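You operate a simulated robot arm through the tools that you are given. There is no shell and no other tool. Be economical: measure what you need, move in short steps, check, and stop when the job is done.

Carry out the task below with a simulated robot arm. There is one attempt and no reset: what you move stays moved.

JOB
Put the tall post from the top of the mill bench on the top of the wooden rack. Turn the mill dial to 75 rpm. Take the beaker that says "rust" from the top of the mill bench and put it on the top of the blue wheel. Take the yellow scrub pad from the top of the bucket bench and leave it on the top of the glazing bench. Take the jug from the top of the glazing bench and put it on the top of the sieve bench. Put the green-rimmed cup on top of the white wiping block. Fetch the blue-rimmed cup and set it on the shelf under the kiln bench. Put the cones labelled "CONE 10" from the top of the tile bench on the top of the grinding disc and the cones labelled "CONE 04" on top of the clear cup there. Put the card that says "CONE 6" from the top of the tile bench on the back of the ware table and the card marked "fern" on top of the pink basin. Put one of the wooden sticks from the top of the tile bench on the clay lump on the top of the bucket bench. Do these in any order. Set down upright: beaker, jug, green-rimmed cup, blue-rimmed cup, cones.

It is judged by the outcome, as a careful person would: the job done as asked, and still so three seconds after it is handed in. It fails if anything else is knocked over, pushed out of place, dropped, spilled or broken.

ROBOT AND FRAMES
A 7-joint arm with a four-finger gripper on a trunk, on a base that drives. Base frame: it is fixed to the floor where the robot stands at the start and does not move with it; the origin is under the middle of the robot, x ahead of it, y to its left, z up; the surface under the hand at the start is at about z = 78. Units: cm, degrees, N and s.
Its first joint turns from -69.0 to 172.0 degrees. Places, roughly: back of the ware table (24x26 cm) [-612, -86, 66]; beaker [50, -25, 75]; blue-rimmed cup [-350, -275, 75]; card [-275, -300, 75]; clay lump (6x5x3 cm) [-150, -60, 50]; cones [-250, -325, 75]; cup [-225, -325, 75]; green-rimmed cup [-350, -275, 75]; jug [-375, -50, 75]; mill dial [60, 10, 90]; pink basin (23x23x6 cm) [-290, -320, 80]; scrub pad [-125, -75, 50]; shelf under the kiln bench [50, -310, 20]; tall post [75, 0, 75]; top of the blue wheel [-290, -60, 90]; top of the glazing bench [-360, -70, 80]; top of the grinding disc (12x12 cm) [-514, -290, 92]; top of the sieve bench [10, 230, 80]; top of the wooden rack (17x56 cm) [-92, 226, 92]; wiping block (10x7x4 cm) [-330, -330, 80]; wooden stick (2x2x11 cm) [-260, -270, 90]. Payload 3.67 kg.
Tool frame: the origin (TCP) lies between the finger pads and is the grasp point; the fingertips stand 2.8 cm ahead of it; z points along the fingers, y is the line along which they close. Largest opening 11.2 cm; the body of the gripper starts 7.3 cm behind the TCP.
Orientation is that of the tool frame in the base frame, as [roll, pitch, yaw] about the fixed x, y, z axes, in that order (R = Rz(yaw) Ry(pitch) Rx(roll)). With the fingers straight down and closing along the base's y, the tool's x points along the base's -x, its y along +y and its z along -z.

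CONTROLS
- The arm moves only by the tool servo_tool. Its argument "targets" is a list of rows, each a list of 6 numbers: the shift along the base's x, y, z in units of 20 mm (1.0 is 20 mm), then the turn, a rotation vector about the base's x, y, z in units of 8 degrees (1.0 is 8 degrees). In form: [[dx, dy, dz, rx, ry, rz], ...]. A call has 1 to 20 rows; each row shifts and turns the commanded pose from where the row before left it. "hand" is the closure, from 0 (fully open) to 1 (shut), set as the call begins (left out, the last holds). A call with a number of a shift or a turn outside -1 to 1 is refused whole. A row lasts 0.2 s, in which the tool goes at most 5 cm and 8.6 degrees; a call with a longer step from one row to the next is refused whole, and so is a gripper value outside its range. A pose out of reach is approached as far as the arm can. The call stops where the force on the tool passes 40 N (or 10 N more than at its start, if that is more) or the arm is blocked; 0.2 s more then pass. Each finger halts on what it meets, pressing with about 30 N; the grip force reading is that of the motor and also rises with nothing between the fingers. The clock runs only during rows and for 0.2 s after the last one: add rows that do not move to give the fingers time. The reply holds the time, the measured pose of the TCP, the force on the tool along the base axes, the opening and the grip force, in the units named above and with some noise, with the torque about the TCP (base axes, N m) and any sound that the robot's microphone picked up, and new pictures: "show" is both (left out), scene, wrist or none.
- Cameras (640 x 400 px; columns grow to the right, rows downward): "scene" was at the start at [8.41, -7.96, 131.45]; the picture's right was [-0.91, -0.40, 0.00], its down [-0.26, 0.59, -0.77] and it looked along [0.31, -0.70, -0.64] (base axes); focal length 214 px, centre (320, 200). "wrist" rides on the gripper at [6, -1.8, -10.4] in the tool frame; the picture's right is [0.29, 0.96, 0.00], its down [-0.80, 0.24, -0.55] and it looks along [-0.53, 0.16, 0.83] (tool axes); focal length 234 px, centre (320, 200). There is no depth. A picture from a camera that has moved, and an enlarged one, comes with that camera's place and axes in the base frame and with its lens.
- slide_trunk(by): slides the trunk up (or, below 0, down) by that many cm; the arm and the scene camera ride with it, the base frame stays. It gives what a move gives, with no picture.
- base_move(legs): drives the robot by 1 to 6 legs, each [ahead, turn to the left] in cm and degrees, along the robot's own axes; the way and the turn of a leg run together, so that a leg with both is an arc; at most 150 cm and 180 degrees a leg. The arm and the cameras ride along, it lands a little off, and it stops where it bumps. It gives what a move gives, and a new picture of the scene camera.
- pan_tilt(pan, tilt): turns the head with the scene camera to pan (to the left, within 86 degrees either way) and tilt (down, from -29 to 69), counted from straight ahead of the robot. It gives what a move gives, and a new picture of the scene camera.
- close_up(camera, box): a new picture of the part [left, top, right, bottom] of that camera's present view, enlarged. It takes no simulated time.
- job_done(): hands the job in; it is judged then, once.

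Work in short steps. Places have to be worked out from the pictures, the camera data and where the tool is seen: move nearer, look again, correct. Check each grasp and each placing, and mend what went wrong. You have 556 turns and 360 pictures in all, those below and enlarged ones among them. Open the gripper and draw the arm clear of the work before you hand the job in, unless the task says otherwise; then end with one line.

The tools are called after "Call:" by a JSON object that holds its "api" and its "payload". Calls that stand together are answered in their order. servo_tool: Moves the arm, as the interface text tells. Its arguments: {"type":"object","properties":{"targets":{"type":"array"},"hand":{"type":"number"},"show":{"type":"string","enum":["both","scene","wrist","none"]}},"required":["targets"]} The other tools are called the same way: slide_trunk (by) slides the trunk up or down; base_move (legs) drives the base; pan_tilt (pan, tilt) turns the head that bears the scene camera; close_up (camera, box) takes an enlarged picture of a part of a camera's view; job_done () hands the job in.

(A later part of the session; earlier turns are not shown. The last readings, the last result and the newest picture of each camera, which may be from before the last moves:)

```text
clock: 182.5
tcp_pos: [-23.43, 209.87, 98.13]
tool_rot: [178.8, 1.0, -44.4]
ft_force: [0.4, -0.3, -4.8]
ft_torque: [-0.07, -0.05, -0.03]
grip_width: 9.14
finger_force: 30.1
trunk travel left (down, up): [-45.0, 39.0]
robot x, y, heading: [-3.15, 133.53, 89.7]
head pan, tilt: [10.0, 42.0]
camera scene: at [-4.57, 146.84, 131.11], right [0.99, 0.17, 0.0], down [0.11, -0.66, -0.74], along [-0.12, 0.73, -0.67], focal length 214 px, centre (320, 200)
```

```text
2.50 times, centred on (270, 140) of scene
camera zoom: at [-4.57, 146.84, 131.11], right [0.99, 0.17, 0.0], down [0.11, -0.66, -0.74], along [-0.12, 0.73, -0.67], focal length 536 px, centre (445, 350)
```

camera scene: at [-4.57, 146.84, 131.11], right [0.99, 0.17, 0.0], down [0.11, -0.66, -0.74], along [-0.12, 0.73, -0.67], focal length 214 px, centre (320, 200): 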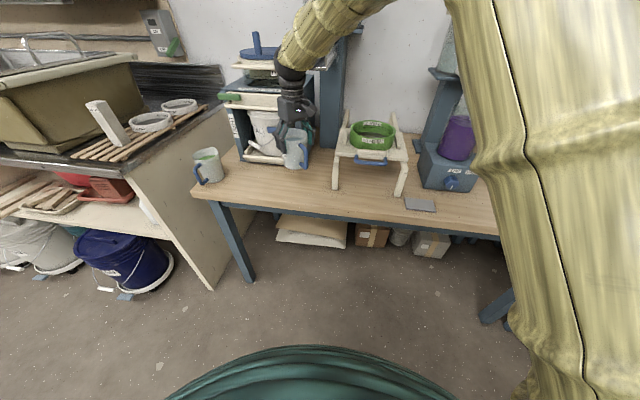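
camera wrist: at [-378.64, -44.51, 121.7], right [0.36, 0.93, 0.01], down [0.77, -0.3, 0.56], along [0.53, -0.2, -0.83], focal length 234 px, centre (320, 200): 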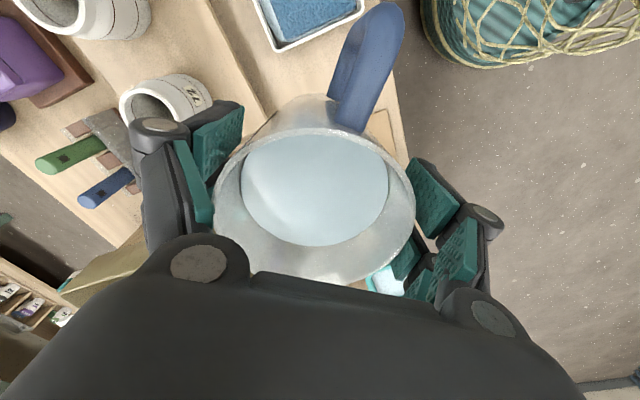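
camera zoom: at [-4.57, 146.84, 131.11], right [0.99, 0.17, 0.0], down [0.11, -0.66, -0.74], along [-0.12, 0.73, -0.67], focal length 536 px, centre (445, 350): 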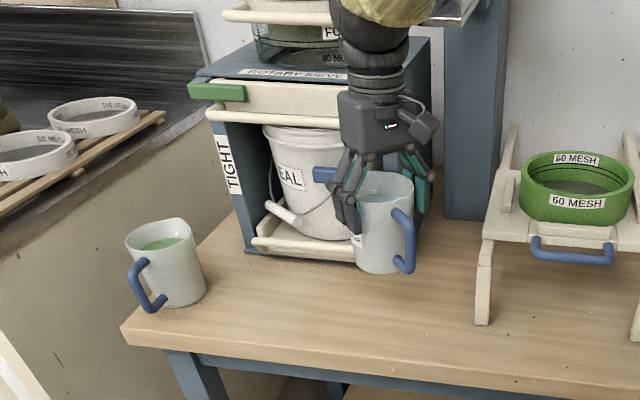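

Call:
{"api": "servo_tool", "payload": {"targets": [[0.1, -0.4, 0, 0, -0.1, 0], [0, -0.5, -0.5, 0, 0, 0], [0, -0.5, -0.5, 0, 0, 0], [0, 0, -0.5, 0, 0, 0], [0, 0, -0.5, 0, 0, 0], [0, 0, -0.5, 0, 0, 0], [0, 0, -0.5, 0, 0, 0]], "show": "scene"}}

Call:
{"api": "close_up", "payload": {"camera": "scene", "box": [180, 60, 360, 220]}}

```text
clock: 184.3
tcp_pos: [-22.71, 207.74, 93.52]
tool_rot: [178.5, 1.7, -45.2]
ft_force: [0.6, 0.4, -4.0]
ft_torque: [-0.04, -0.02, 0.0]
grip_width: 9.16
finger_force: 30.0
trunk travel left (down, up): [-45.0, 39.0]
robot x, y, heading: [-3.31, 133.55, 89.8]
head pan, tilt: [10.0, 42.0]
stopped in row 7: the arm was blocked; the commanded pose is now the measured one
camera scene: at [-4.5, 146.86, 131.11], right [0.99, 0.17, 0.0], down [0.11, -0.66, -0.74], along [-0.12, 0.73, -0.67], focal length 214 px, centre (320, 200)
```

scene: 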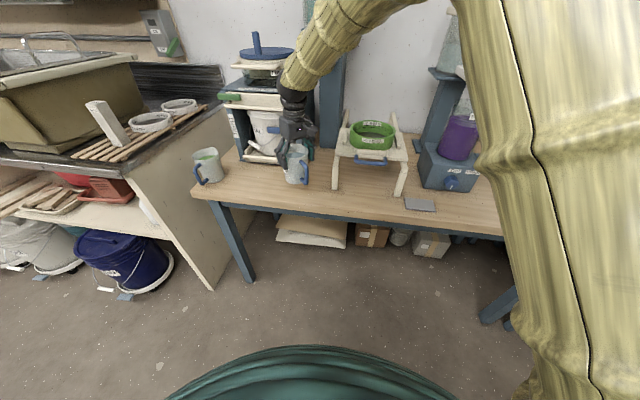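

```text
2.50 times, centred on (270, 140) of scene
camera zoom: at [-4.5, 146.86, 131.11], right [0.99, 0.17, 0.0], down [0.11, -0.66, -0.74], along [-0.12, 0.73, -0.67], focal length 536 px, centre (445, 350)
```

zoom: 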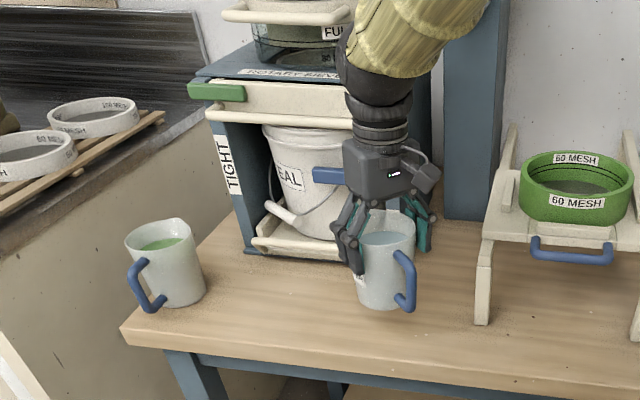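

Call:
{"api": "servo_tool", "payload": {"targets": [[0, 0, 0.2, 0, 0, -0.4], [0, 0, 0, 0, -0.09, -0.5], [0, 0, 0, 0, -0.09, -0.5], [0, 0, 0, 0, 0, 0]], "show": "none"}}

```text
clock: 185.3
tcp_pos: [-21.4, 208.58, 95.08]
tool_rot: [177.9, 1.7, -57.7]
ft_force: [0.5, -0.1, -5.1]
ft_torque: [-0.02, -0.04, 0.03]
grip_width: 9.12
finger_force: 29.8
trunk travel left (down, up): [-45.0, 39.0]
robot x, y, heading: [-2.95, 133.53, 89.9]
head pan, tilt: [10.0, 42.0]
```

The arm hits a limit with the hand this far left. I raise, then turn the base left so the spot is straight ahead.

Call:
{"api": "servo_tool", "payload": {"targets": [[0.2, 0, 0.6, 0, 0, 0.4], [0.2, 0, 0.8, 0, 0, 0.5], [0.2, 0, 0.8, 0, -0.1, 0.5], [0.3, 0, 0.8, 0, -0.1, 0.3], [0.4, 0, 0.8, 0, 0, 0], [0.4, 0, 0.8, 0, 0, 0], [0.4, 0, 0.8, 0, 0, 0], [0.4, 0, 0.8, 0, 0, 0], [0, 0, 0.8, 0, 0, 0], [0, 0, 0.6, 0, 0, 0]], "show": "none"}}

Call:
{"api": "base_move", "payload": {"legs": [[0, 17]]}}

```text
clock: 187.5
tcp_pos: [-18.05, 207.53, 109.06]
tool_rot: [-178.9, -0.4, -42.4]
ft_force: [-0.4, -0.7, -4.6]
ft_torque: [-0.03, -0.03, 0.0]
grip_width: 9.12
finger_force: 30.3
trunk travel left (down, up): [-45.0, 39.0]
robot x, y, heading: [-2.97, 133.97, 89.5]
head pan, tilt: [10.0, 42.0]
```

```text
clock: 188.9
tcp_pos: [-38.98, 199.91, 109.12]
tool_rot: [-178.9, -0.3, -25.6]
ft_force: [-1.0, -0.6, -5.3]
ft_torque: [-0.06, -0.01, 0.0]
grip_width: 9.14
finger_force: 30.0
trunk travel left (down, up): [-45.0, 39.0]
robot x, y, heading: [-3.0, 133.53, 106.6]
head pan, tilt: [10.0, 42.0]
camera scene: at [-8.44, 145.85, 131.11], right [0.9, 0.45, 0.0], down [0.3, -0.6, -0.74], along [-0.33, 0.67, -0.67], focal length 214 px, centre (320, 200)
```

scene: 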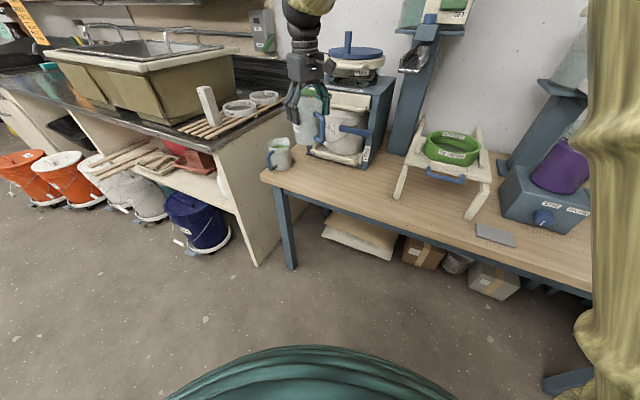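

Call:
{"api": "servo_tool", "payload": {"targets": [[0.4, 0.3, 0, -0.03, 0.05, 0], [0.8, 0.45, 0, -0.05, 0.05, 0], [0.9, 0.5, 0, -0.05, 0.05, 0], [0.9, 0.5, 0, 0, 0.05, 0], [0.9, 0.5, 0, 0, 0, 0], [0.9, 0.5, 0, 0, 0, 0], [0.9, 0.5, 0, 0, 0, 0], [0.6, 0.4, 0, 0, 0, 0], [0.2, 0.1, 0, 0, 0, 0], [0, 0, -0.5, 0, 0, 0], [0, 0, -0.8, 0, 0, 0], [0, 0, -0.8, 0, 0, 0], [0, 0, -0.8, 0, 0, 0], [0, 0, -0.8, 0, 0, 0], [0, 0, -0.8, 0, 0, 0], [0, 0, -0.8, 0, 0, 0], [0, 0, -0.8, 0, 0, 0], [0, 0, -0.8, 0, 0, 0], [0, 0, -0.4, 0, 0, 0]], "show": "scene"}}

Call:
{"api": "close_up", "payload": {"camera": "scene", "box": [250, 60, 430, 220]}}

```text
clock: 192.9
tcp_pos: [-25.93, 207.54, 94.45]
tool_rot: [179.5, 0.6, -25.6]
ft_force: [-1.0, 0.0, -4.4]
ft_torque: [-0.01, -0.06, 0.01]
grip_width: 9.1
finger_force: 30.4
trunk travel left (down, up): [-45.0, 39.0]
robot x, y, heading: [-3.29, 133.22, 106.4]
head pan, tilt: [10.0, 42.0]
camera scene: at [-8.36, 145.87, 131.11], right [0.9, 0.45, 0.0], down [0.3, -0.6, -0.74], along [-0.33, 0.66, -0.67], focal length 214 px, centre (320, 200)
```

scene: 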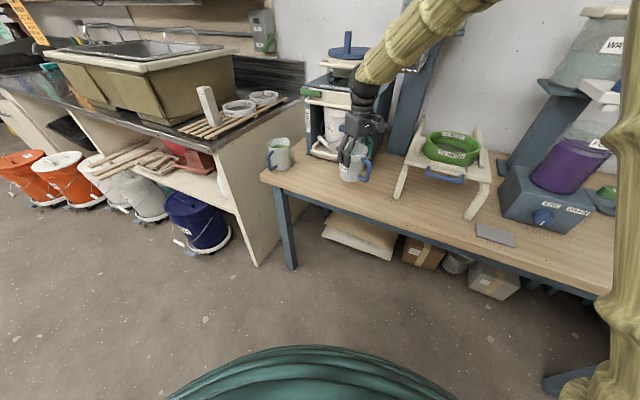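

```text
2.50 times, centred on (340, 140) of scene
camera zoom: at [-8.36, 145.87, 131.11], right [0.9, 0.45, 0.0], down [0.3, -0.6, -0.74], along [-0.33, 0.66, -0.67], focal length 536 px, centre (270, 350)
```

zoom: 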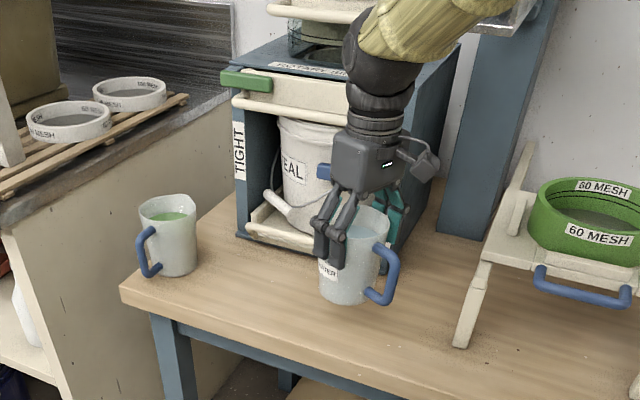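

Upright again. Lower to contact in small steps.

Call:
{"api": "servo_tool", "payload": {"targets": [[0, 0, -0.5, 0, 0, 0], [0, 0, -0.5, 0, 0, 0], [0, 0, -0.4, 0, 0, 0], [0, 0, -0.3, 0, 0, 0]], "show": "none"}}

Call:
{"api": "servo_tool", "payload": {"targets": [[0, 0, -0.15, 0, 0, 0], [0, 0, -0.15, 0, 0, 0]], "show": "scene"}}

Call:
{"api": "close_up", "payload": {"camera": "scene", "box": [310, 100, 400, 200]}}

```text
clock: 193.9
tcp_pos: [-25.73, 207.59, 91.13]
tool_rot: [179.5, 0.6, -25.6]
ft_force: [-0.2, 0.8, -5.2]
ft_torque: [-0.03, -0.02, -0.03]
grip_width: 9.12
finger_force: 29.8
trunk travel left (down, up): [-45.0, 39.0]
robot x, y, heading: [-3.24, 133.92, 106.2]
head pan, tilt: [10.0, 42.0]
```

```text
clock: 194.5
tcp_pos: [-25.83, 207.53, 90.52]
tool_rot: [179.6, 0.6, -25.6]
ft_force: [-0.4, -0.4, -4.4]
ft_torque: [-0.04, -0.03, -0.03]
grip_width: 9.14
finger_force: 30.1
trunk travel left (down, up): [-45.0, 39.0]
robot x, y, heading: [-3.32, 133.71, 106.6]
head pan, tilt: [10.0, 42.0]
camera scene: at [-8.36, 145.88, 131.11], right [0.9, 0.45, 0.0], down [0.3, -0.6, -0.74], along [-0.33, 0.66, -0.67], focal length 214 px, centre (320, 200)
```

scene: 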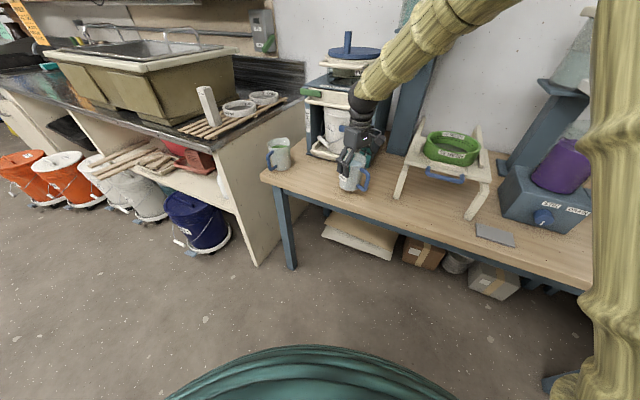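

```text
4.00 times, centred on (355, 150) of scene
camera zoom: at [-8.36, 145.88, 131.11], right [0.9, 0.45, 0.0], down [0.3, -0.6, -0.74], along [-0.33, 0.66, -0.67], focal length 858 px, centre (180, 400)
```

zoom: 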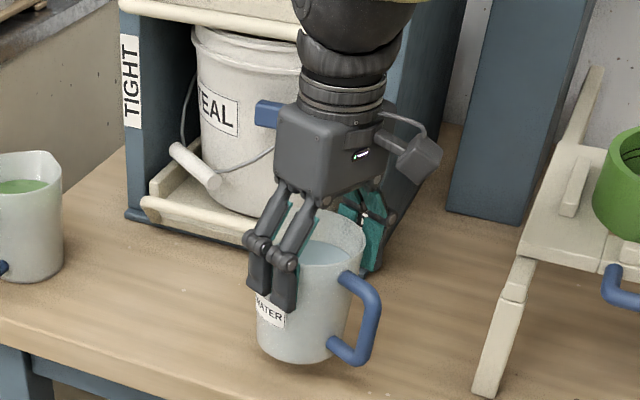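

Call:
{"api": "servo_tool", "payload": {"targets": [[0, 0, -0.15, 0, 0, 0], [0, 0, -0.15, 0, 0, 0], [0, 0, -0.1, 0, 0, 0]], "show": "none"}}

```text
clock: 195.3
tcp_pos: [-25.88, 207.35, 89.69]
tool_rot: [179.5, 0.6, -25.6]
ft_force: [-0.5, -0.2, -4.7]
ft_torque: [-0.04, -0.08, 0.0]
grip_width: 9.12
finger_force: 30.2
trunk travel left (down, up): [-45.0, 39.0]
robot x, y, heading: [-3.3, 133.67, 106.3]
head pan, tilt: [10.0, 42.0]
```

Call:
{"api": "servo_tool", "payload": {"targets": [[0, 0, -0.12, 0, 0, 0], [0, 0, -0.12, 0, 0, 0], [0, 0, -0.06, 0, 0, 0]], "show": "none"}}

```text
clock: 196.1
tcp_pos: [-26.0, 207.52, 89.05]
tool_rot: [179.5, 0.7, -25.6]
ft_force: [0.7, 0.4, -5.2]
ft_torque: [0.03, -0.03, 0.03]
grip_width: 9.13
finger_force: 30.2
trunk travel left (down, up): [-45.0, 39.0]
robot x, y, heading: [-3.31, 133.7, 106.4]
head pan, tilt: [10.0, 42.0]
```

Call:
{"api": "servo_tool", "payload": {"targets": [[0, 0, -0.1, 0, 0, 0], [0, 0, -0.1, 0, 0, 0], [0, 0, -0.1, 0, 0, 0]], "show": "none"}}

Call:
{"api": "servo_tool", "payload": {"targets": [[0, 0, -0.08, 0, 0, 0], [0, 0, -0.08, 0, 0, 0]], "show": "none"}}

```text
clock: 196.9
tcp_pos: [-25.96, 207.58, 88.39]
tool_rot: [179.5, 0.6, -25.6]
ft_force: [0.9, 0.0, -4.7]
ft_torque: [-0.02, -0.06, -0.01]
grip_width: 9.1
finger_force: 30.2
trunk travel left (down, up): [-45.0, 39.0]
robot x, y, heading: [-3.17, 133.92, 106.3]
head pan, tilt: [10.0, 42.0]
```

```text
clock: 197.5
tcp_pos: [-26.02, 207.51, 88.06]
tool_rot: [179.5, 0.6, -25.6]
ft_force: [-0.4, 0.1, -4.5]
ft_torque: [-0.02, -0.05, -0.03]
grip_width: 9.12
finger_force: 30.2
trunk travel left (down, up): [-45.0, 39.0]
robot x, y, heading: [-3.5, 133.46, 106.7]
head pan, tilt: [10.0, 42.0]
```

Call:
{"api": "servo_tool", "payload": {"targets": [[0, 0, -0.1, 0, 0, 0], [0, 0, -0.1, 0, 0, 0], [0, 0, -0.1, 0, 0, 0], [0, 0, -0.1, 0, 0, 0]], "show": "scene"}}

Call:
{"api": "close_up", "payload": {"camera": "scene", "box": [310, 100, 400, 200]}}

```text
clock: 198.5
tcp_pos: [-25.96, 207.47, 87.34]
tool_rot: [179.5, 0.7, -25.7]
ft_force: [0.1, 0.1, -5.0]
ft_torque: [-0.02, -0.04, -0.01]
grip_width: 9.14
finger_force: 30.3
trunk travel left (down, up): [-45.0, 39.0]
robot x, y, heading: [-3.13, 133.64, 106.5]
head pan, tilt: [10.0, 42.0]
camera scene: at [-8.36, 145.87, 131.11], right [0.9, 0.45, 0.0], down [0.3, -0.6, -0.74], along [-0.33, 0.66, -0.67], focal length 214 px, centre (320, 200)
```

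scene: 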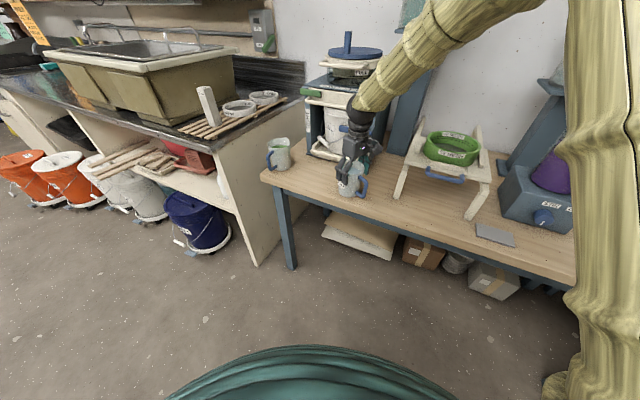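

```text
4.00 times, centred on (355, 150) of scene
camera zoom: at [-8.36, 145.87, 131.11], right [0.9, 0.45, 0.0], down [0.3, -0.6, -0.74], along [-0.33, 0.66, -0.67], focal length 858 px, centre (180, 400)
```

zoom: 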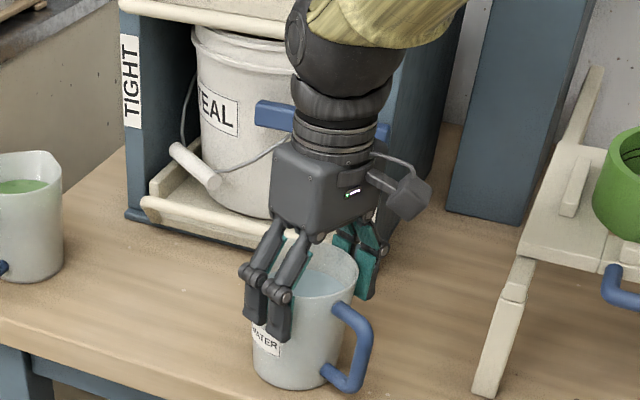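

Call:
{"api": "servo_tool", "payload": {"targets": [[0, 0, -0.08, 0, 0, 0], [0, 0, -0.08, 0, 0, 0], [0, 0, -0.08, 0, 0, 0]], "show": "none"}}

Call:
{"api": "servo_tool", "payload": {"targets": [[0, 0, -0.08, 0, 0, 0], [0, 0, -0.08, 0, 0, 0]], "show": "none"}}

```text
clock: 199.3
tcp_pos: [-25.92, 207.51, 87.23]
tool_rot: [179.6, 0.8, -25.5]
ft_force: [-2.6, 7.7, 17.8]
ft_torque: [0.08, 0.01, 0.03]
grip_width: 9.25
finger_force: 30.6
trunk travel left (down, up): [-45.0, 39.0]
robot x, y, heading: [-2.92, 133.21, 106.2]
head pan, tilt: [10.0, 42.0]
```

```text
clock: 199.9
tcp_pos: [-25.87, 207.33, 86.6]
tool_rot: [179.4, 0.7, -25.6]
ft_force: [1.2, 4.7, 18.5]
ft_torque: [0.08, 0.13, 0.02]
grip_width: 9.19
finger_force: 30.3
trunk travel left (down, up): [-45.0, 39.0]
robot x, y, heading: [-3.09, 133.66, 106.3]
head pan, tilt: [10.0, 42.0]
```

Contact made. Release and lift.

Call:
{"api": "servo_tool", "payload": {"targets": [[0, 0, 0.1, 0, 0, 0], [0, 0, 0, 0, 0, 0], [0, 0, 0, 0, 0, 0]], "hand": 0, "show": "none"}}

Call:
{"api": "servo_tool", "payload": {"targets": [[0, 0, 0.5, 0, 0, 0], [0, 0, 1, 0, 0, 0], [0, 0, 1, 0, 0, 0], [0, 0, 1, 0, 0, 0], [0, 0, 1, 0, 0, 0], [0, 0, 1, 0, 0, 0], [0, 0, 1, 0, 0, 0], [0, 0, 1, 0, 0, 0], [0, 0, 1, 0, 0, 0], [0, 0, 1, 0, 0, 0], [0, 0, 1, 0, 0, 0], [0, 0, 1, 0, 0, 0], [0, 0, 1, 0, 0, 0]], "show": "scene"}}

```text
clock: 200.7
tcp_pos: [-25.84, 207.34, 86.71]
tool_rot: [179.5, 0.7, -25.7]
ft_force: [0.6, -0.2, 0.5]
ft_torque: [0.03, -0.01, 0.01]
grip_width: 11.17
finger_force: 0.1
trunk travel left (down, up): [-45.0, 39.0]
robot x, y, heading: [-3.14, 133.65, 106.8]
head pan, tilt: [10.0, 42.0]
```

```text
clock: 203.5
tcp_pos: [-25.86, 207.41, 111.66]
tool_rot: [179.5, 0.6, -25.5]
ft_force: [-0.9, 0.1, -0.3]
ft_torque: [0.0, -0.03, -0.01]
grip_width: 11.2
finger_force: 0.0
trunk travel left (down, up): [-45.0, 39.0]
robot x, y, heading: [-3.5, 133.77, 106.6]
head pan, tilt: [10.0, 42.0]
camera scene: at [-8.34, 145.81, 131.12], right [0.9, 0.45, 0.0], down [0.3, -0.6, -0.74], along [-0.33, 0.67, -0.67], focal length 214 px, centre (320, 200)
```

scene: 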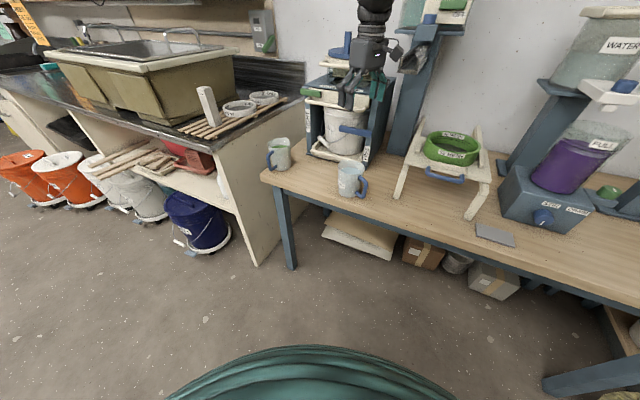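

Jug stands. Next the yellow scrub pad on the bucket bench.

Call:
{"api": "base_move", "payload": {"legs": [[-40, 0], [0, 104], [150, 0], [0, 59]]}}

Call:
{"api": "pan_tilt", "payload": {"pan": 0, "tilt": 50}}

```text
clock: 220.0
tcp_pos: [-121.48, -57.14, 111.76]
tool_rot: [179.6, 0.6, 137.7]
ft_force: [0.1, -0.5, -0.8]
ft_torque: [0.05, 0.0, 0.0]
grip_width: 11.23
finger_force: 0.1
trunk travel left (down, up): [-45.0, 39.0]
robot x, y, heading: [-122.11, 20.08, -90.1]
head pan, tilt: [10.0, 42.0]
camera scene: at [-120.84, 6.68, 131.11], right [-0.99, -0.17, 0.0], down [-0.11, 0.66, -0.74], along [0.13, -0.73, -0.67], focal length 214 px, centre (320, 200)
```

scene: 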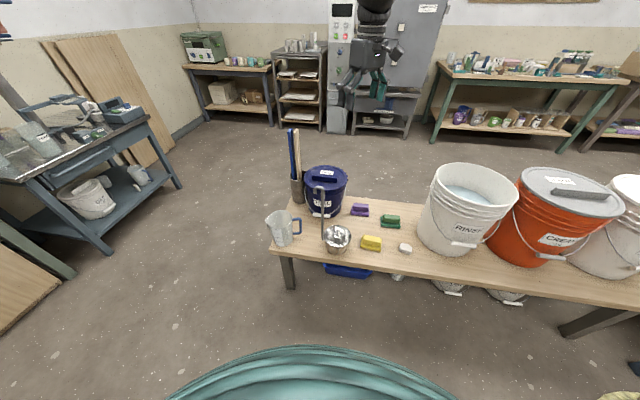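

```text
clock: 220.8
tcp_pos: [-121.4, -57.21, 111.68]
tool_rot: [179.5, 0.6, 137.8]
ft_force: [-0.3, 0.6, -0.7]
ft_torque: [0.01, 0.0, 0.01]
grip_width: 11.2
finger_force: 0.1
trunk travel left (down, up): [-45.0, 39.0]
robot x, y, heading: [-122.32, 20.04, -90.2]
head pan, tilt: [0.0, 50.0]
camera scene: at [-122.31, 7.22, 130.0], right [-1.0, 0.0, 0.0], down [0.0, 0.77, -0.64], along [0.0, -0.64, -0.77], focal length 214 px, centre (320, 200)
```

scene: 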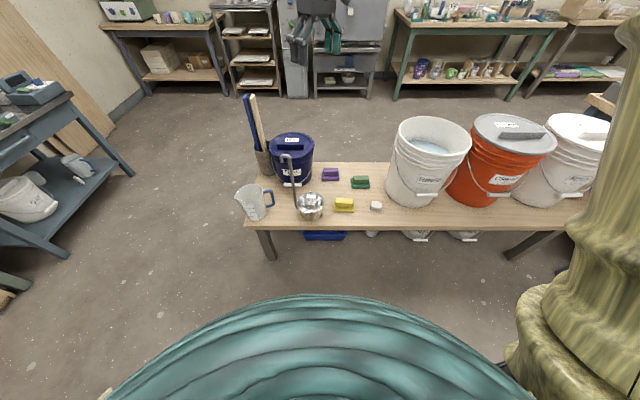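

Call:
{"api": "close_up", "payload": {"camera": "scene", "box": [240, 140, 400, 240]}}

Call:
{"api": "close_up", "payload": {"camera": "wrist", "box": [160, 0, 480, 200]}}

```text
4.00 times, centred on (320, 190) of scene
camera zoom: at [-122.31, 7.22, 130.0], right [-1.0, 0.0, 0.0], down [0.0, 0.77, -0.64], along [0.0, -0.64, -0.77], focal length 858 px, centre (320, 240)
```

zoom: 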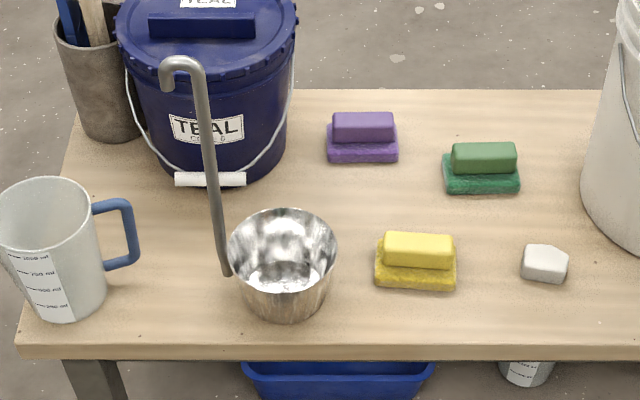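

```text
2.00 times, centred on (320, 100) of wrist
camera zoom: at [-127.26, -54.5, 122.12], right [0.43, 0.9, 0.01], down [0.74, -0.36, 0.56], along [0.51, -0.24, -0.83], focal length 468 px, centre (320, 400)
```

zoom: 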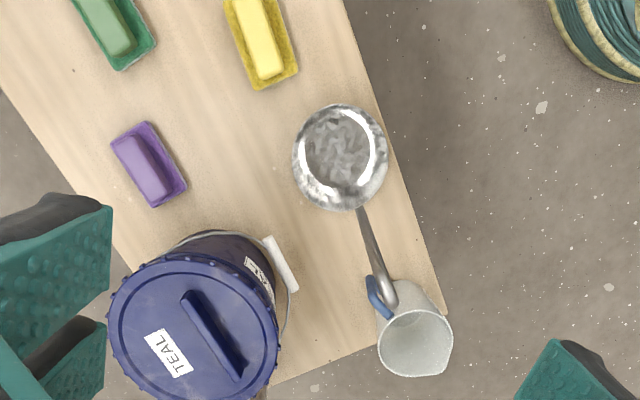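

Pad ≈ (-134,-58). Rotate and position the hand, then lower the trunk.

Call:
{"api": "servo_tool", "payload": {"targets": [[-0.9, 0, 0, 0, 0, 0.75], [-0.9, 0, 0, 0, 0, 0.75], [-0.9, 0, 0, 0, 0, 0.75], [-0.9, 0, 0, 0, 0, 0.75], [-0.9, 0, 0, 0, 0, 0.75], [-0.9, 0, 0, 0, 0, 0.75], [-0.9, 0, 0, 0, 0, 0.75]], "show": "none"}}

Call:
{"api": "slide_trunk", "payload": {"by": -32}}

Call:
{"api": "close_up", "payload": {"camera": "wrist", "box": [0, 0, 640, 400]}}

Call:
{"api": "pan_tilt", "payload": {"pan": 0, "tilt": 40}}

```text
clock: 222.4
tcp_pos: [-134.37, -57.1, 111.67]
tool_rot: [179.5, 0.7, 180.0]
ft_force: [-0.4, -0.1, 0.5]
ft_torque: [0.0, -0.03, -0.03]
grip_width: 11.22
finger_force: 0.1
trunk travel left (down, up): [-45.0, 39.0]
robot x, y, heading: [-122.36, 19.9, -90.0]
head pan, tilt: [0.0, 50.0]
```

```text
clock: 225.5
tcp_pos: [-134.37, -57.07, 79.74]
tool_rot: [179.4, 0.6, 179.8]
ft_force: [-0.1, 0.0, 0.0]
ft_torque: [0.0, -0.04, 0.03]
grip_width: 11.19
finger_force: 0.1
trunk travel left (down, up): [-13.0, 71.0]
robot x, y, heading: [-122.51, 20.46, -90.2]
head pan, tilt: [0.0, 50.0]
```

```text
1.00 times, centred on (320, 200) of wrist (not enlarged: the box is as wide or as high as the picture)
camera zoom: at [-140.3, -58.95, 90.08], right [-0.28, 0.96, 0.01], down [0.79, 0.23, 0.56], along [0.54, 0.17, -0.83], focal length 234 px, centre (320, 200)
```

zoom: 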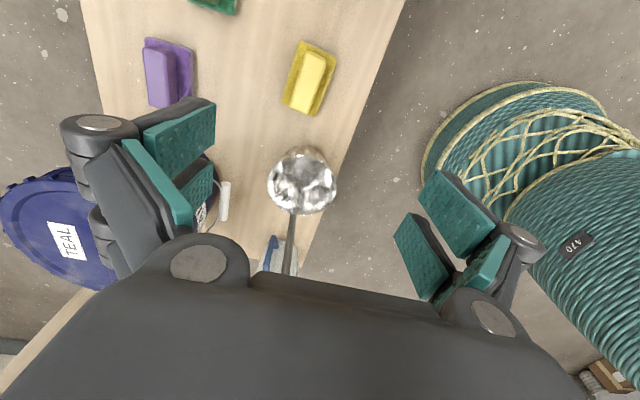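

```text
clock: 226.2
tcp_pos: [-134.24, -57.03, 79.59]
tool_rot: [179.5, 0.6, 179.8]
ft_force: [1.0, 0.4, 0.3]
ft_torque: [-0.02, 0.02, 0.01]
grip_width: 11.19
finger_force: 0.1
trunk travel left (down, up): [-13.0, 71.0]
robot x, y, heading: [-122.04, 20.21, -90.0]
head pan, tilt: [0.0, 40.0]
camera scene: at [-122.32, 6.43, 99.4], right [-1.0, 0.0, 0.0], down [0.0, 0.64, -0.77], along [0.0, -0.77, -0.64], focal length 214 px, centre (320, 200)
```

scene: 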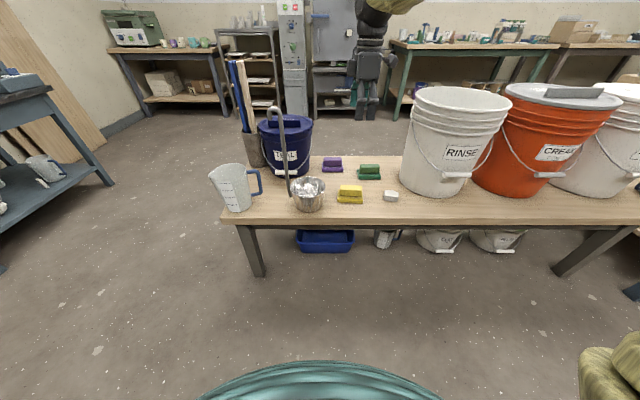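

Call:
{"api": "servo_tool", "payload": {"targets": [[0, -0.2, -1, 0, 0, -0.5], [-0.2, -0.2, -1, 0, 0, -0.5], [0, -0.2, -1, 0, 0, 0], [0, 0, -1, 0, 0, 0], [0, 0, -1, 0, 0, 0], [0, 0, -1, 0, 0, 0], [0, 0, -1, 0, 0, 0], [0, 0, -1, 0, 0, 0], [0, 0, -1, 0, 0, 0], [0, 0, -1, 0, 0, 0], [0, 0, -1, 0, 0, 0]], "hand": 0.3, "show": "both"}}

```text
clock: 228.7
tcp_pos: [-134.57, -58.22, 57.48]
tool_rot: [179.6, 0.6, 171.8]
ft_force: [-0.4, -0.9, 0.3]
ft_torque: [-0.01, 0.01, -0.01]
grip_width: 7.84
finger_force: 0.0
trunk travel left (down, up): [-13.0, 71.0]
robot x, y, heading: [-122.13, 19.99, -90.3]
head pan, tilt: [0.0, 40.0]
camera scene: at [-122.33, 6.43, 99.41], right [-1.0, 0.0, 0.0], down [0.0, 0.64, -0.77], along [0.0, -0.77, -0.64], focal length 214 px, centre (320, 200)
camera wrist: at [-140.88, -59.26, 67.95], right [-0.15, 0.99, 0.01], down [0.82, 0.12, 0.56], along [0.56, 0.09, -0.83], focal length 234 px, centre (320, 200)
```

scene: 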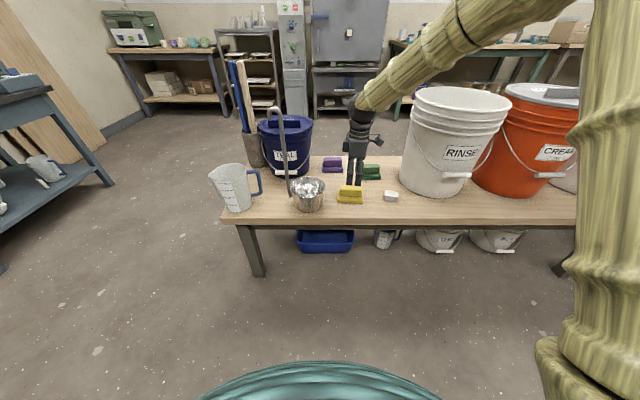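
wrist: 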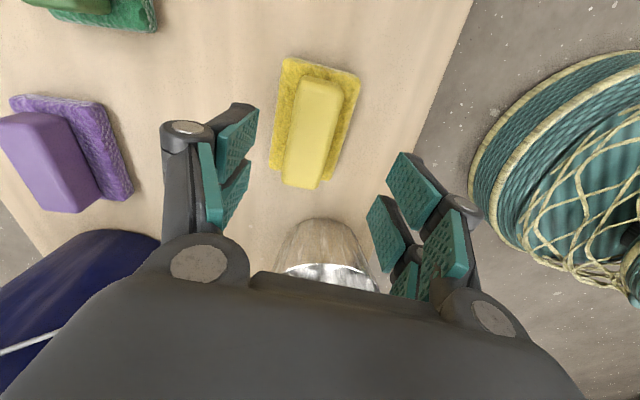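

Call:
{"api": "servo_tool", "payload": {"targets": [[-0.35, -0.1, -0.8, 0, 0, 0], [0, 0, -0.8, 0, 0, 0], [0, 0, -0.9, 0, 0, 0]], "show": "wrist"}}

Call:
{"api": "close_up", "payload": {"camera": "scene", "box": [310, 140, 410, 220]}}

```text
clock: 229.4
tcp_pos: [-135.25, -58.33, 52.68]
tool_rot: [179.6, 0.7, 171.7]
ft_force: [0.3, 0.5, -0.2]
ft_torque: [-0.04, 0.0, 0.01]
grip_width: 7.83
finger_force: 0.1
trunk travel left (down, up): [-13.0, 71.0]
robot x, y, heading: [-122.3, 20.02, -90.2]
head pan, tilt: [0.0, 40.0]
camera wrist: at [-141.57, -59.42, 63.12], right [-0.15, 0.99, 0.0], down [0.82, 0.12, 0.57], along [0.56, 0.09, -0.82], focal length 234 px, centre (320, 200)
```

wrist: 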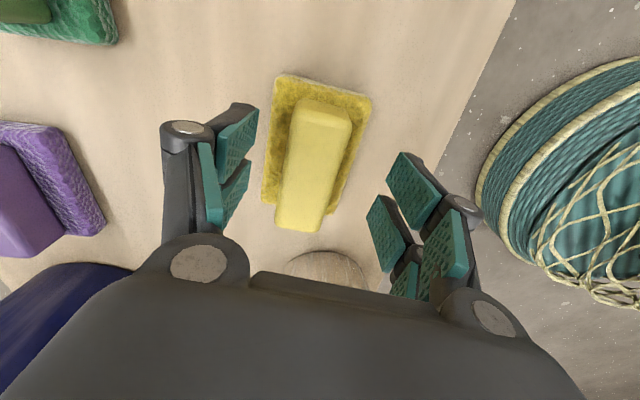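

```text
5.00 times, centred on (360, 180) of scene
camera zoom: at [-122.32, 6.44, 99.41], right [-1.0, 0.0, 0.0], down [0.0, 0.64, -0.77], along [0.0, -0.77, -0.64], focal length 1072 px, centre (120, 300)
```

zoom: 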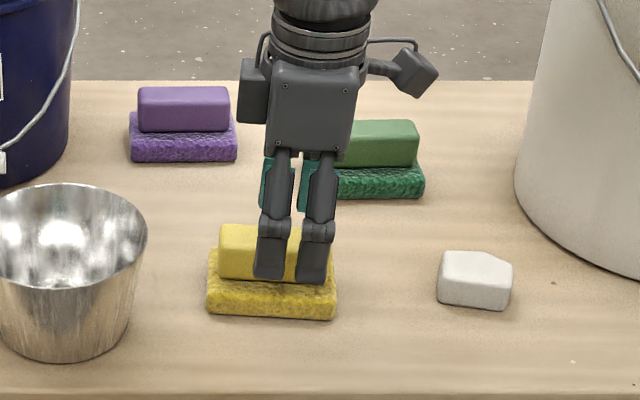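

Centre the grasp by +1 cm in x, lower 2 cm, and close.

Call:
{"api": "servo_tool", "payload": {"targets": [[0.5, -0.1, 0, 0, 0, 0], [0, 0, -0.5, 0, 0, 0], [0, 0, -0.5, 0, 0, 0]], "show": "none"}}

Call:
{"api": "servo_tool", "payload": {"targets": [[0, 0, 0, 0, 0, 0], [0, 0, 0, 0, 0, 0], [0, 0, 0, 0, 0, 0]], "hand": 1, "show": "wrist"}}

Call:
{"api": "close_up", "payload": {"camera": "scene", "box": [310, 140, 410, 220]}}

```text
clock: 230.2
tcp_pos: [-134.24, -58.57, 50.66]
tool_rot: [179.6, 0.6, 171.9]
ft_force: [-0.5, 0.6, 0.0]
ft_torque: [-0.03, 0.03, -0.03]
grip_width: 7.85
finger_force: 0.1
trunk travel left (down, up): [-13.0, 71.0]
robot x, y, heading: [-121.84, 19.9, -90.2]
head pan, tilt: [0.0, 40.0]
```

```text
clock: 231.1
tcp_pos: [-134.3, -58.7, 50.66]
tool_rot: [179.6, 0.6, 171.8]
ft_force: [0.9, -0.4, -0.2]
ft_torque: [-0.03, 0.07, 0.02]
grip_width: 3.34
finger_force: 30.4
trunk travel left (down, up): [-13.0, 71.0]
robot x, y, heading: [-122.26, 20.11, -90.1]
head pan, tilt: [0.0, 40.0]
camera wrist: at [-140.56, -59.64, 61.07], right [-0.15, 0.99, 0.01], down [0.82, 0.12, 0.56], along [0.56, 0.09, -0.83], focal length 234 px, centre (320, 200)
```

wrist: 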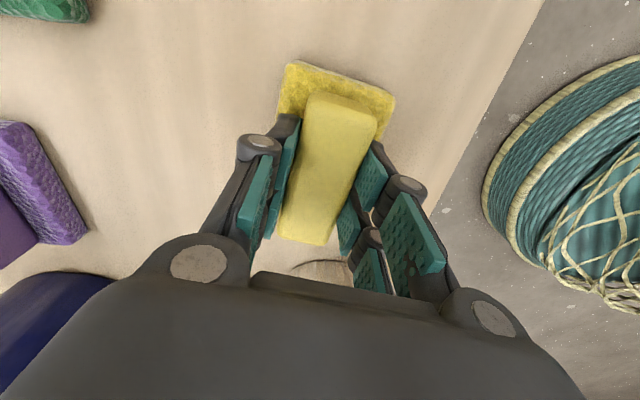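

```text
5.00 times, centred on (360, 180) of scene
camera zoom: at [-122.32, 6.43, 99.41], right [-1.0, 0.0, 0.0], down [0.0, 0.64, -0.77], along [0.0, -0.77, -0.64], focal length 1072 px, centre (120, 300)
```

zoom: 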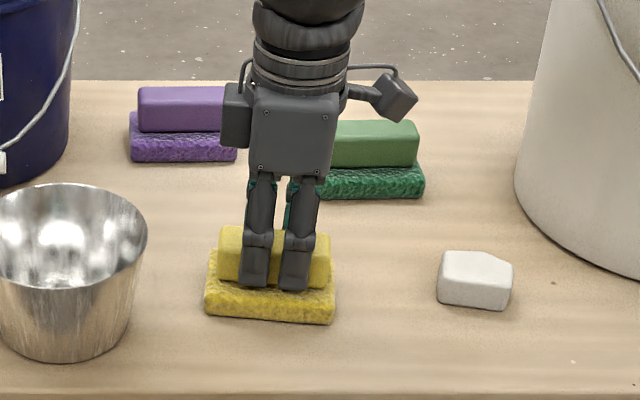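

Gripped. Lift and raise the trunk.

Call:
{"api": "servo_tool", "payload": {"targets": [[0, 0, 0.6, 0, 0, 0], [0, 0, 1, 0, 0, 0], [0, 0, 1, 0, 0, 0], [0, 0, 1, 0, 0, 0], [0, 0, 1, 0, 0, 0], [0, 0, 1, 0, 0, 0], [0, 0, 1, 0, 0, 0], [0, 0, 1, 0, 0, 0], [0, 0, 1, 0, 0, 0], [0, 0, 1, 0, 0, 0], [0, 0, 1, 0, 0, 0], [0, 0, 1, 0, 0, 0], [0, 0, 1, 0, 0, 0]], "show": "scene"}}

Call:
{"api": "slide_trunk", "payload": {"by": 32}}

```text
clock: 233.8
tcp_pos: [-134.25, -58.73, 75.7]
tool_rot: [179.5, 0.6, 171.8]
ft_force: [-0.2, -0.2, -0.8]
ft_torque: [0.01, 0.01, -0.04]
grip_width: 3.35
finger_force: 29.7
trunk travel left (down, up): [-13.0, 71.0]
robot x, y, heading: [-122.33, 19.92, -90.3]
head pan, tilt: [0.0, 40.0]
camera scene: at [-122.32, 6.42, 99.41], right [-1.0, 0.0, 0.0], down [0.0, 0.64, -0.77], along [0.0, -0.77, -0.64], focal length 214 px, centre (320, 200)
```

scene: 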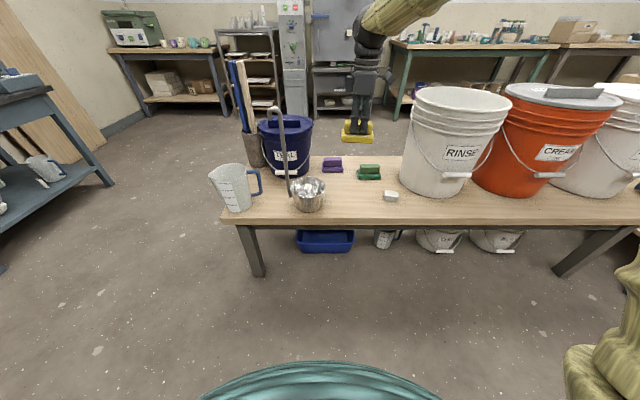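

```text
clock: 237.0
tcp_pos: [-134.27, -58.65, 107.56]
tool_rot: [179.5, 0.7, 171.7]
ft_force: [-0.8, 0.0, -1.1]
ft_torque: [-0.03, -0.01, 0.04]
grip_width: 3.34
finger_force: 29.5
trunk travel left (down, up): [-45.0, 39.0]
robot x, y, heading: [-122.16, 20.17, -90.0]
head pan, tilt: [0.0, 40.0]
```

Drive to the glazing bench with the pad.

Call:
{"api": "base_move", "payload": {"legs": [[-8, 0], [0, -90], [150, 0], [100, 0], [0, 90]]}}

Call:
{"api": "pan_tilt", "payload": {"pan": 0, "tilt": 45}}

```text
clock: 257.5
tcp_pos: [-381.4, -52.69, 107.64]
tool_rot: [179.5, 0.6, 173.2]
ft_force: [-0.1, -0.3, -0.7]
ft_torque: [-0.03, 0.02, 0.03]
grip_width: 3.32
finger_force: 29.7
trunk travel left (down, up): [-45.0, 39.0]
robot x, y, heading: [-370.93, 26.49, -88.8]
head pan, tilt: [0.0, 40.0]
camera scene: at [-370.93, 12.64, 131.41], right [-1.0, -0.02, 0.0], down [-0.01, 0.64, -0.77], along [0.02, -0.77, -0.64], focal length 214 px, centre (320, 200)
```

scene: 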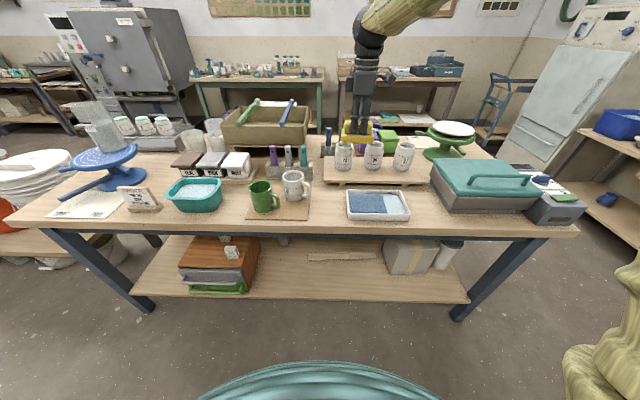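

```text
clock: 258.1
tcp_pos: [-381.45, -52.67, 107.66]
tool_rot: [179.4, 0.5, 173.2]
ft_force: [0.3, 0.4, -0.3]
ft_torque: [0.01, -0.01, -0.02]
grip_width: 3.35
finger_force: 30.6
trunk travel left (down, up): [-45.0, 39.0]
robot x, y, heading: [-371.35, 26.19, -88.8]
head pan, tilt: [0.0, 45.0]
camera scene: at [-370.97, 13.02, 130.68], right [-1.0, -0.02, 0.0], down [-0.02, 0.71, -0.71], along [0.02, -0.71, -0.71], focal length 214 px, centre (320, 200)
```

scene: 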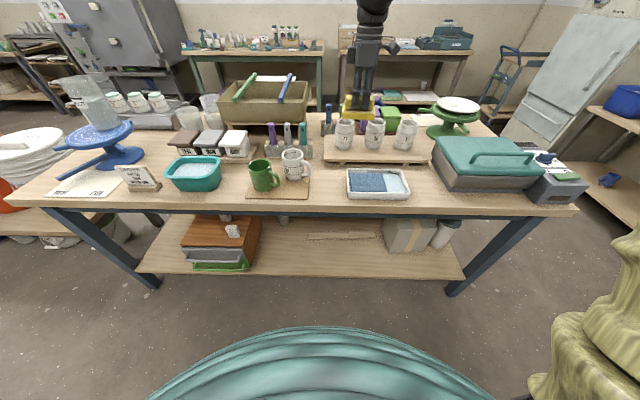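

Spot found at (-372.3,-46.5). Rotate the pad 83° and move over it.

Call:
{"api": "servo_tool", "payload": {"targets": [[0.414, 0.28, 0, 0, 0, -0.945], [0.414, 0.28, 0, 0, 0, -0.945], [0.414, 0.28, 0, 0, 0, -0.945], [0.414, 0.28, 0, 0, 0, -0.945], [0.414, 0.28, 0, 0, 0, -0.945], [0.414, 0.28, 0, 0, 0, -0.945], [0.414, 0.28, 0, 0, 0, -0.945], [0.414, 0.28, 0, 0, 0, -0.945], [0.414, 0.28, 0, 0, 0, -0.945], [0.414, 0.28, 0, 0, 0, -0.945], [0.414, 0.28, 0, 0, 0, -0.945], [0, 0, -1, 0, 0, 0], [0, 0, -1, 0, 0, 0], [0, 0, -1, 0, 0, 0], [0, 0, -1, 0, 0, 0], [0, 0, -1, 0, 0, 0], [0, 0, -1, 0, 0, 0]], "show": "both"}}

```text
clock: 261.7
tcp_pos: [-372.42, -46.59, 95.79]
tool_rot: [179.4, 0.6, 90.0]
ft_force: [-0.3, -0.6, -0.5]
ft_torque: [0.0, -0.01, 0.04]
grip_width: 3.33
finger_force: 30.1
trunk travel left (down, up): [-45.0, 39.0]
robot x, y, heading: [-371.03, 26.54, -88.9]
head pan, tilt: [0.0, 45.0]
camera scene: at [-370.95, 13.0, 130.68], right [-1.0, -0.02, 0.0], down [-0.02, 0.71, -0.71], along [0.02, -0.71, -0.71], focal length 214 px, centre (320, 200)
camera wrist: at [-374.21, -40.59, 106.12], right [0.96, 0.29, 0.01], down [0.24, -0.79, 0.56], along [0.17, -0.54, -0.83], focal length 234 px, centre (320, 200)
```

scene: 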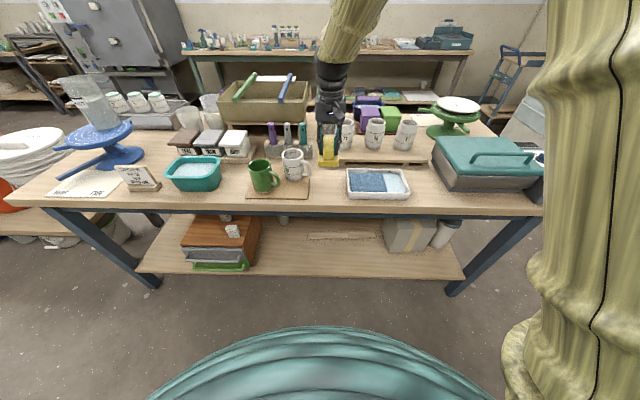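
wrist: 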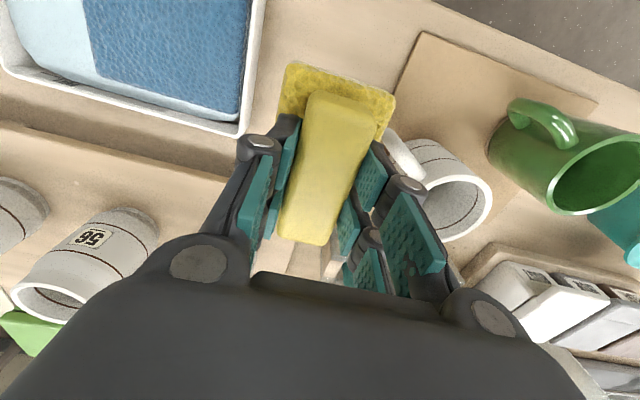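

Call:
{"api": "servo_tool", "payload": {"targets": [[0, 0.6, -0.5, 0, 0, 0], [0, 0.6, -1, 0, 0, 0], [0, 0, -1, 0, 0, 0], [0, 0, -1, 0, 0, 0], [0, 0, -1, 0, 0, 0], [0, 0, -0.8, 0, 0, 0]], "show": "scene"}}

Call:
{"api": "close_up", "payload": {"camera": "scene", "box": [270, 130, 370, 210]}}

```text
clock: 263.1
tcp_pos: [-372.18, -44.31, 85.52]
tool_rot: [179.5, 0.9, 90.0]
ft_force: [-0.9, 0.4, 26.1]
ft_torque: [0.24, 0.02, 0.0]
grip_width: 3.35
finger_force: 30.3
trunk travel left (down, up): [-45.0, 39.0]
robot x, y, heading: [-371.5, 26.39, -88.8]
head pan, tilt: [0.0, 45.0]
camera scene: at [-370.95, 13.21, 130.77], right [-1.0, -0.02, 0.0], down [-0.02, 0.71, -0.71], along [0.02, -0.71, -0.71], focal length 214 px, centre (320, 200)
```

scene: 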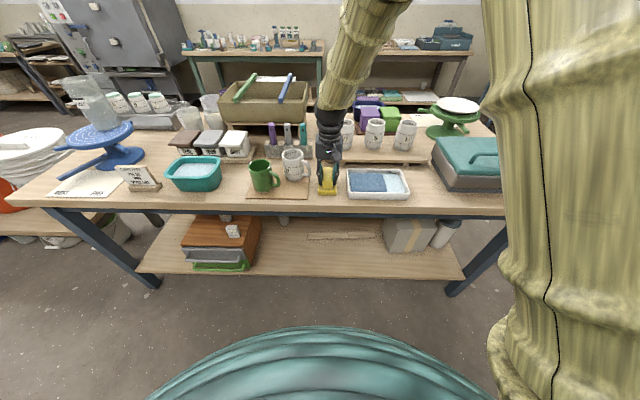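

```text
5.00 times, centred on (320, 170) of scene
camera zoom: at [-370.95, 13.21, 130.77], right [-1.0, -0.02, 0.0], down [-0.02, 0.71, -0.71], along [0.02, -0.71, -0.71], focal length 1072 px, centre (320, 350)
```

zoom: 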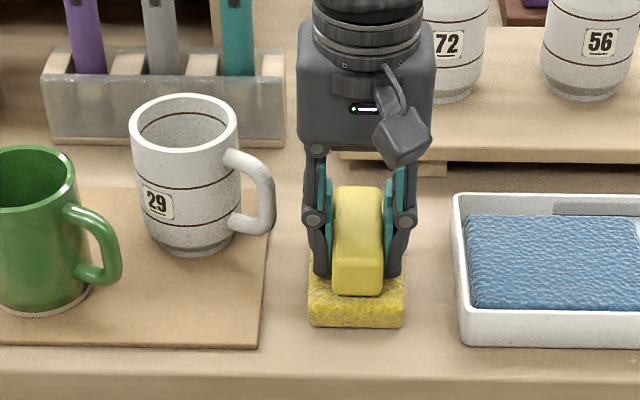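

On the bench. Release and lift.

Call:
{"api": "servo_tool", "payload": {"targets": [[0, 0, 0.05, 0, 0, 0], [0, 0, 0, 0, 0, 0]], "hand": 0.5, "show": "none"}}

Call:
{"api": "servo_tool", "payload": {"targets": [[0, 0, 0.5, 0, 0, 0], [0, 0, 1, 0, 0, 0], [0, 0, 1, 0, 0, 0], [0, 0, 1, 0, 0, 0], [0, 0, 1, 0, 0, 0], [0, 0, 1, 0, 0, 0], [0, 0, 1, 0, 0, 0], [0, 0, 1, 0, 0, 0], [0, 0, 1, 0, 0, 0], [0, 0, 1, 0, 0, 0], [0, 0, 1, 0, 0, 0], [0, 0, 1, 0, 0, 0], [0, 0, 1, 0, 0, 0]], "show": "scene"}}

```text
clock: 263.7
tcp_pos: [-372.3, -44.1, 85.11]
tool_rot: [179.5, 0.6, 90.0]
ft_force: [0.2, 0.0, 0.6]
ft_torque: [0.05, -0.04, 0.0]
grip_width: 5.64
finger_force: 0.1
trunk travel left (down, up): [-45.0, 39.0]
robot x, y, heading: [-371.31, 26.2, -88.9]
head pan, tilt: [0.0, 45.0]
```

```text
clock: 266.5
tcp_pos: [-372.08, -43.88, 110.21]
tool_rot: [179.5, 0.7, 90.0]
ft_force: [0.2, 0.1, 0.5]
ft_torque: [-0.04, 0.04, -0.01]
grip_width: 5.62
finger_force: 0.0
trunk travel left (down, up): [-45.0, 39.0]
robot x, y, heading: [-371.14, 26.63, -88.9]
head pan, tilt: [0.0, 45.0]
camera scene: at [-370.96, 13.08, 130.69], right [-1.0, -0.02, 0.0], down [-0.02, 0.71, -0.71], along [0.02, -0.71, -0.71], focal length 214 px, centre (320, 200)
```

scene: 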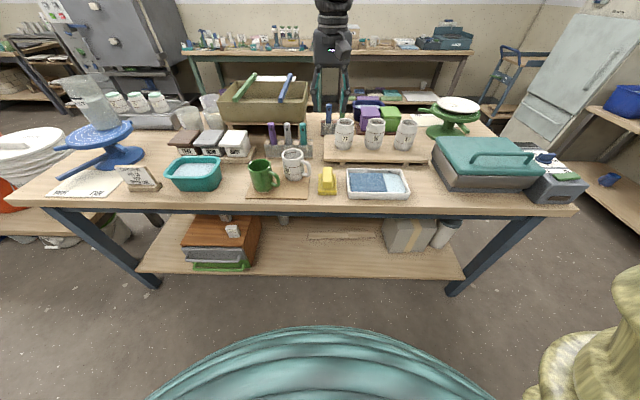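

Pad placed. Now travel around the east side toward the tile bench.

Call:
{"api": "base_move", "payload": {"legs": [[0, 89], [150, 0], [150, 0], [30, 0], [0, -90], [130, 0]]}}

Call:
{"api": "pan_tilt", "payload": {"pan": 0, "tilt": 20}}

```text
clock: 296.3
tcp_pos: [-38.27, -149.37, 110.14]
tool_rot: [179.5, 0.6, 91.7]
ft_force: [-0.5, 0.2, -0.7]
ft_torque: [-0.02, 0.02, -0.01]
grip_width: 5.61
finger_force: 0.0
trunk travel left (down, up): [-45.0, 39.0]
robot x, y, heading: [-39.35, -78.8, -86.8]
head pan, tilt: [0.0, 45.0]
camera scene: at [-38.8, -92.32, 130.68], right [-1.0, -0.05, 0.0], down [-0.04, 0.71, -0.71], along [0.04, -0.71, -0.71], focal length 214 px, centre (320, 200)
```

scene: 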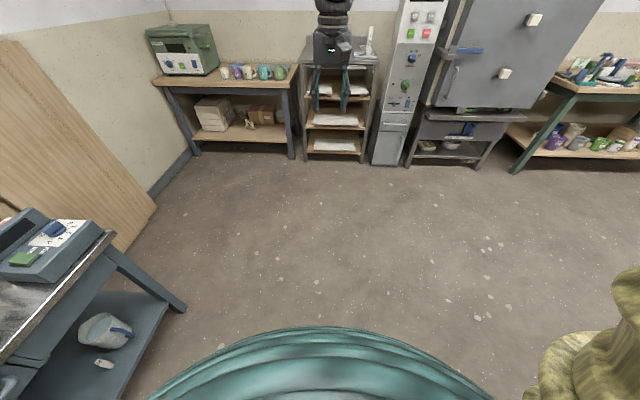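

```text
clock: 297.2
tcp_pos: [-38.24, -149.35, 110.17]
tool_rot: [179.5, 0.5, 91.8]
ft_force: [0.3, 0.8, 0.4]
ft_torque: [0.0, -0.01, 0.01]
grip_width: 5.62
finger_force: 0.1
trunk travel left (down, up): [-45.0, 39.0]
robot x, y, heading: [-39.31, -79.43, -87.1]
head pan, tilt: [0.0, 20.0]
camera scene: at [-38.74, -93.47, 134.54], right [-1.0, -0.05, 0.0], down [-0.02, 0.34, -0.94], along [0.05, -0.94, -0.34], focal length 214 px, centre (320, 200)
```

scene: 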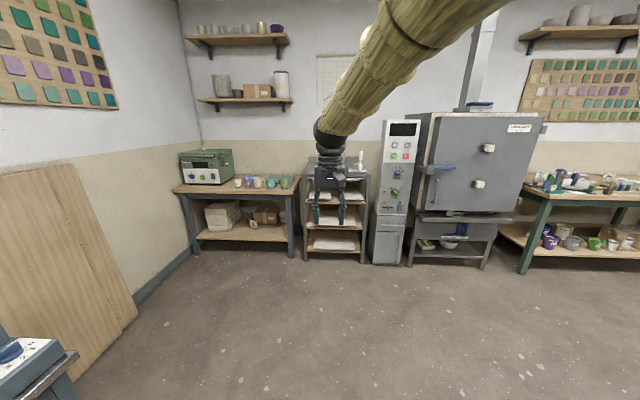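

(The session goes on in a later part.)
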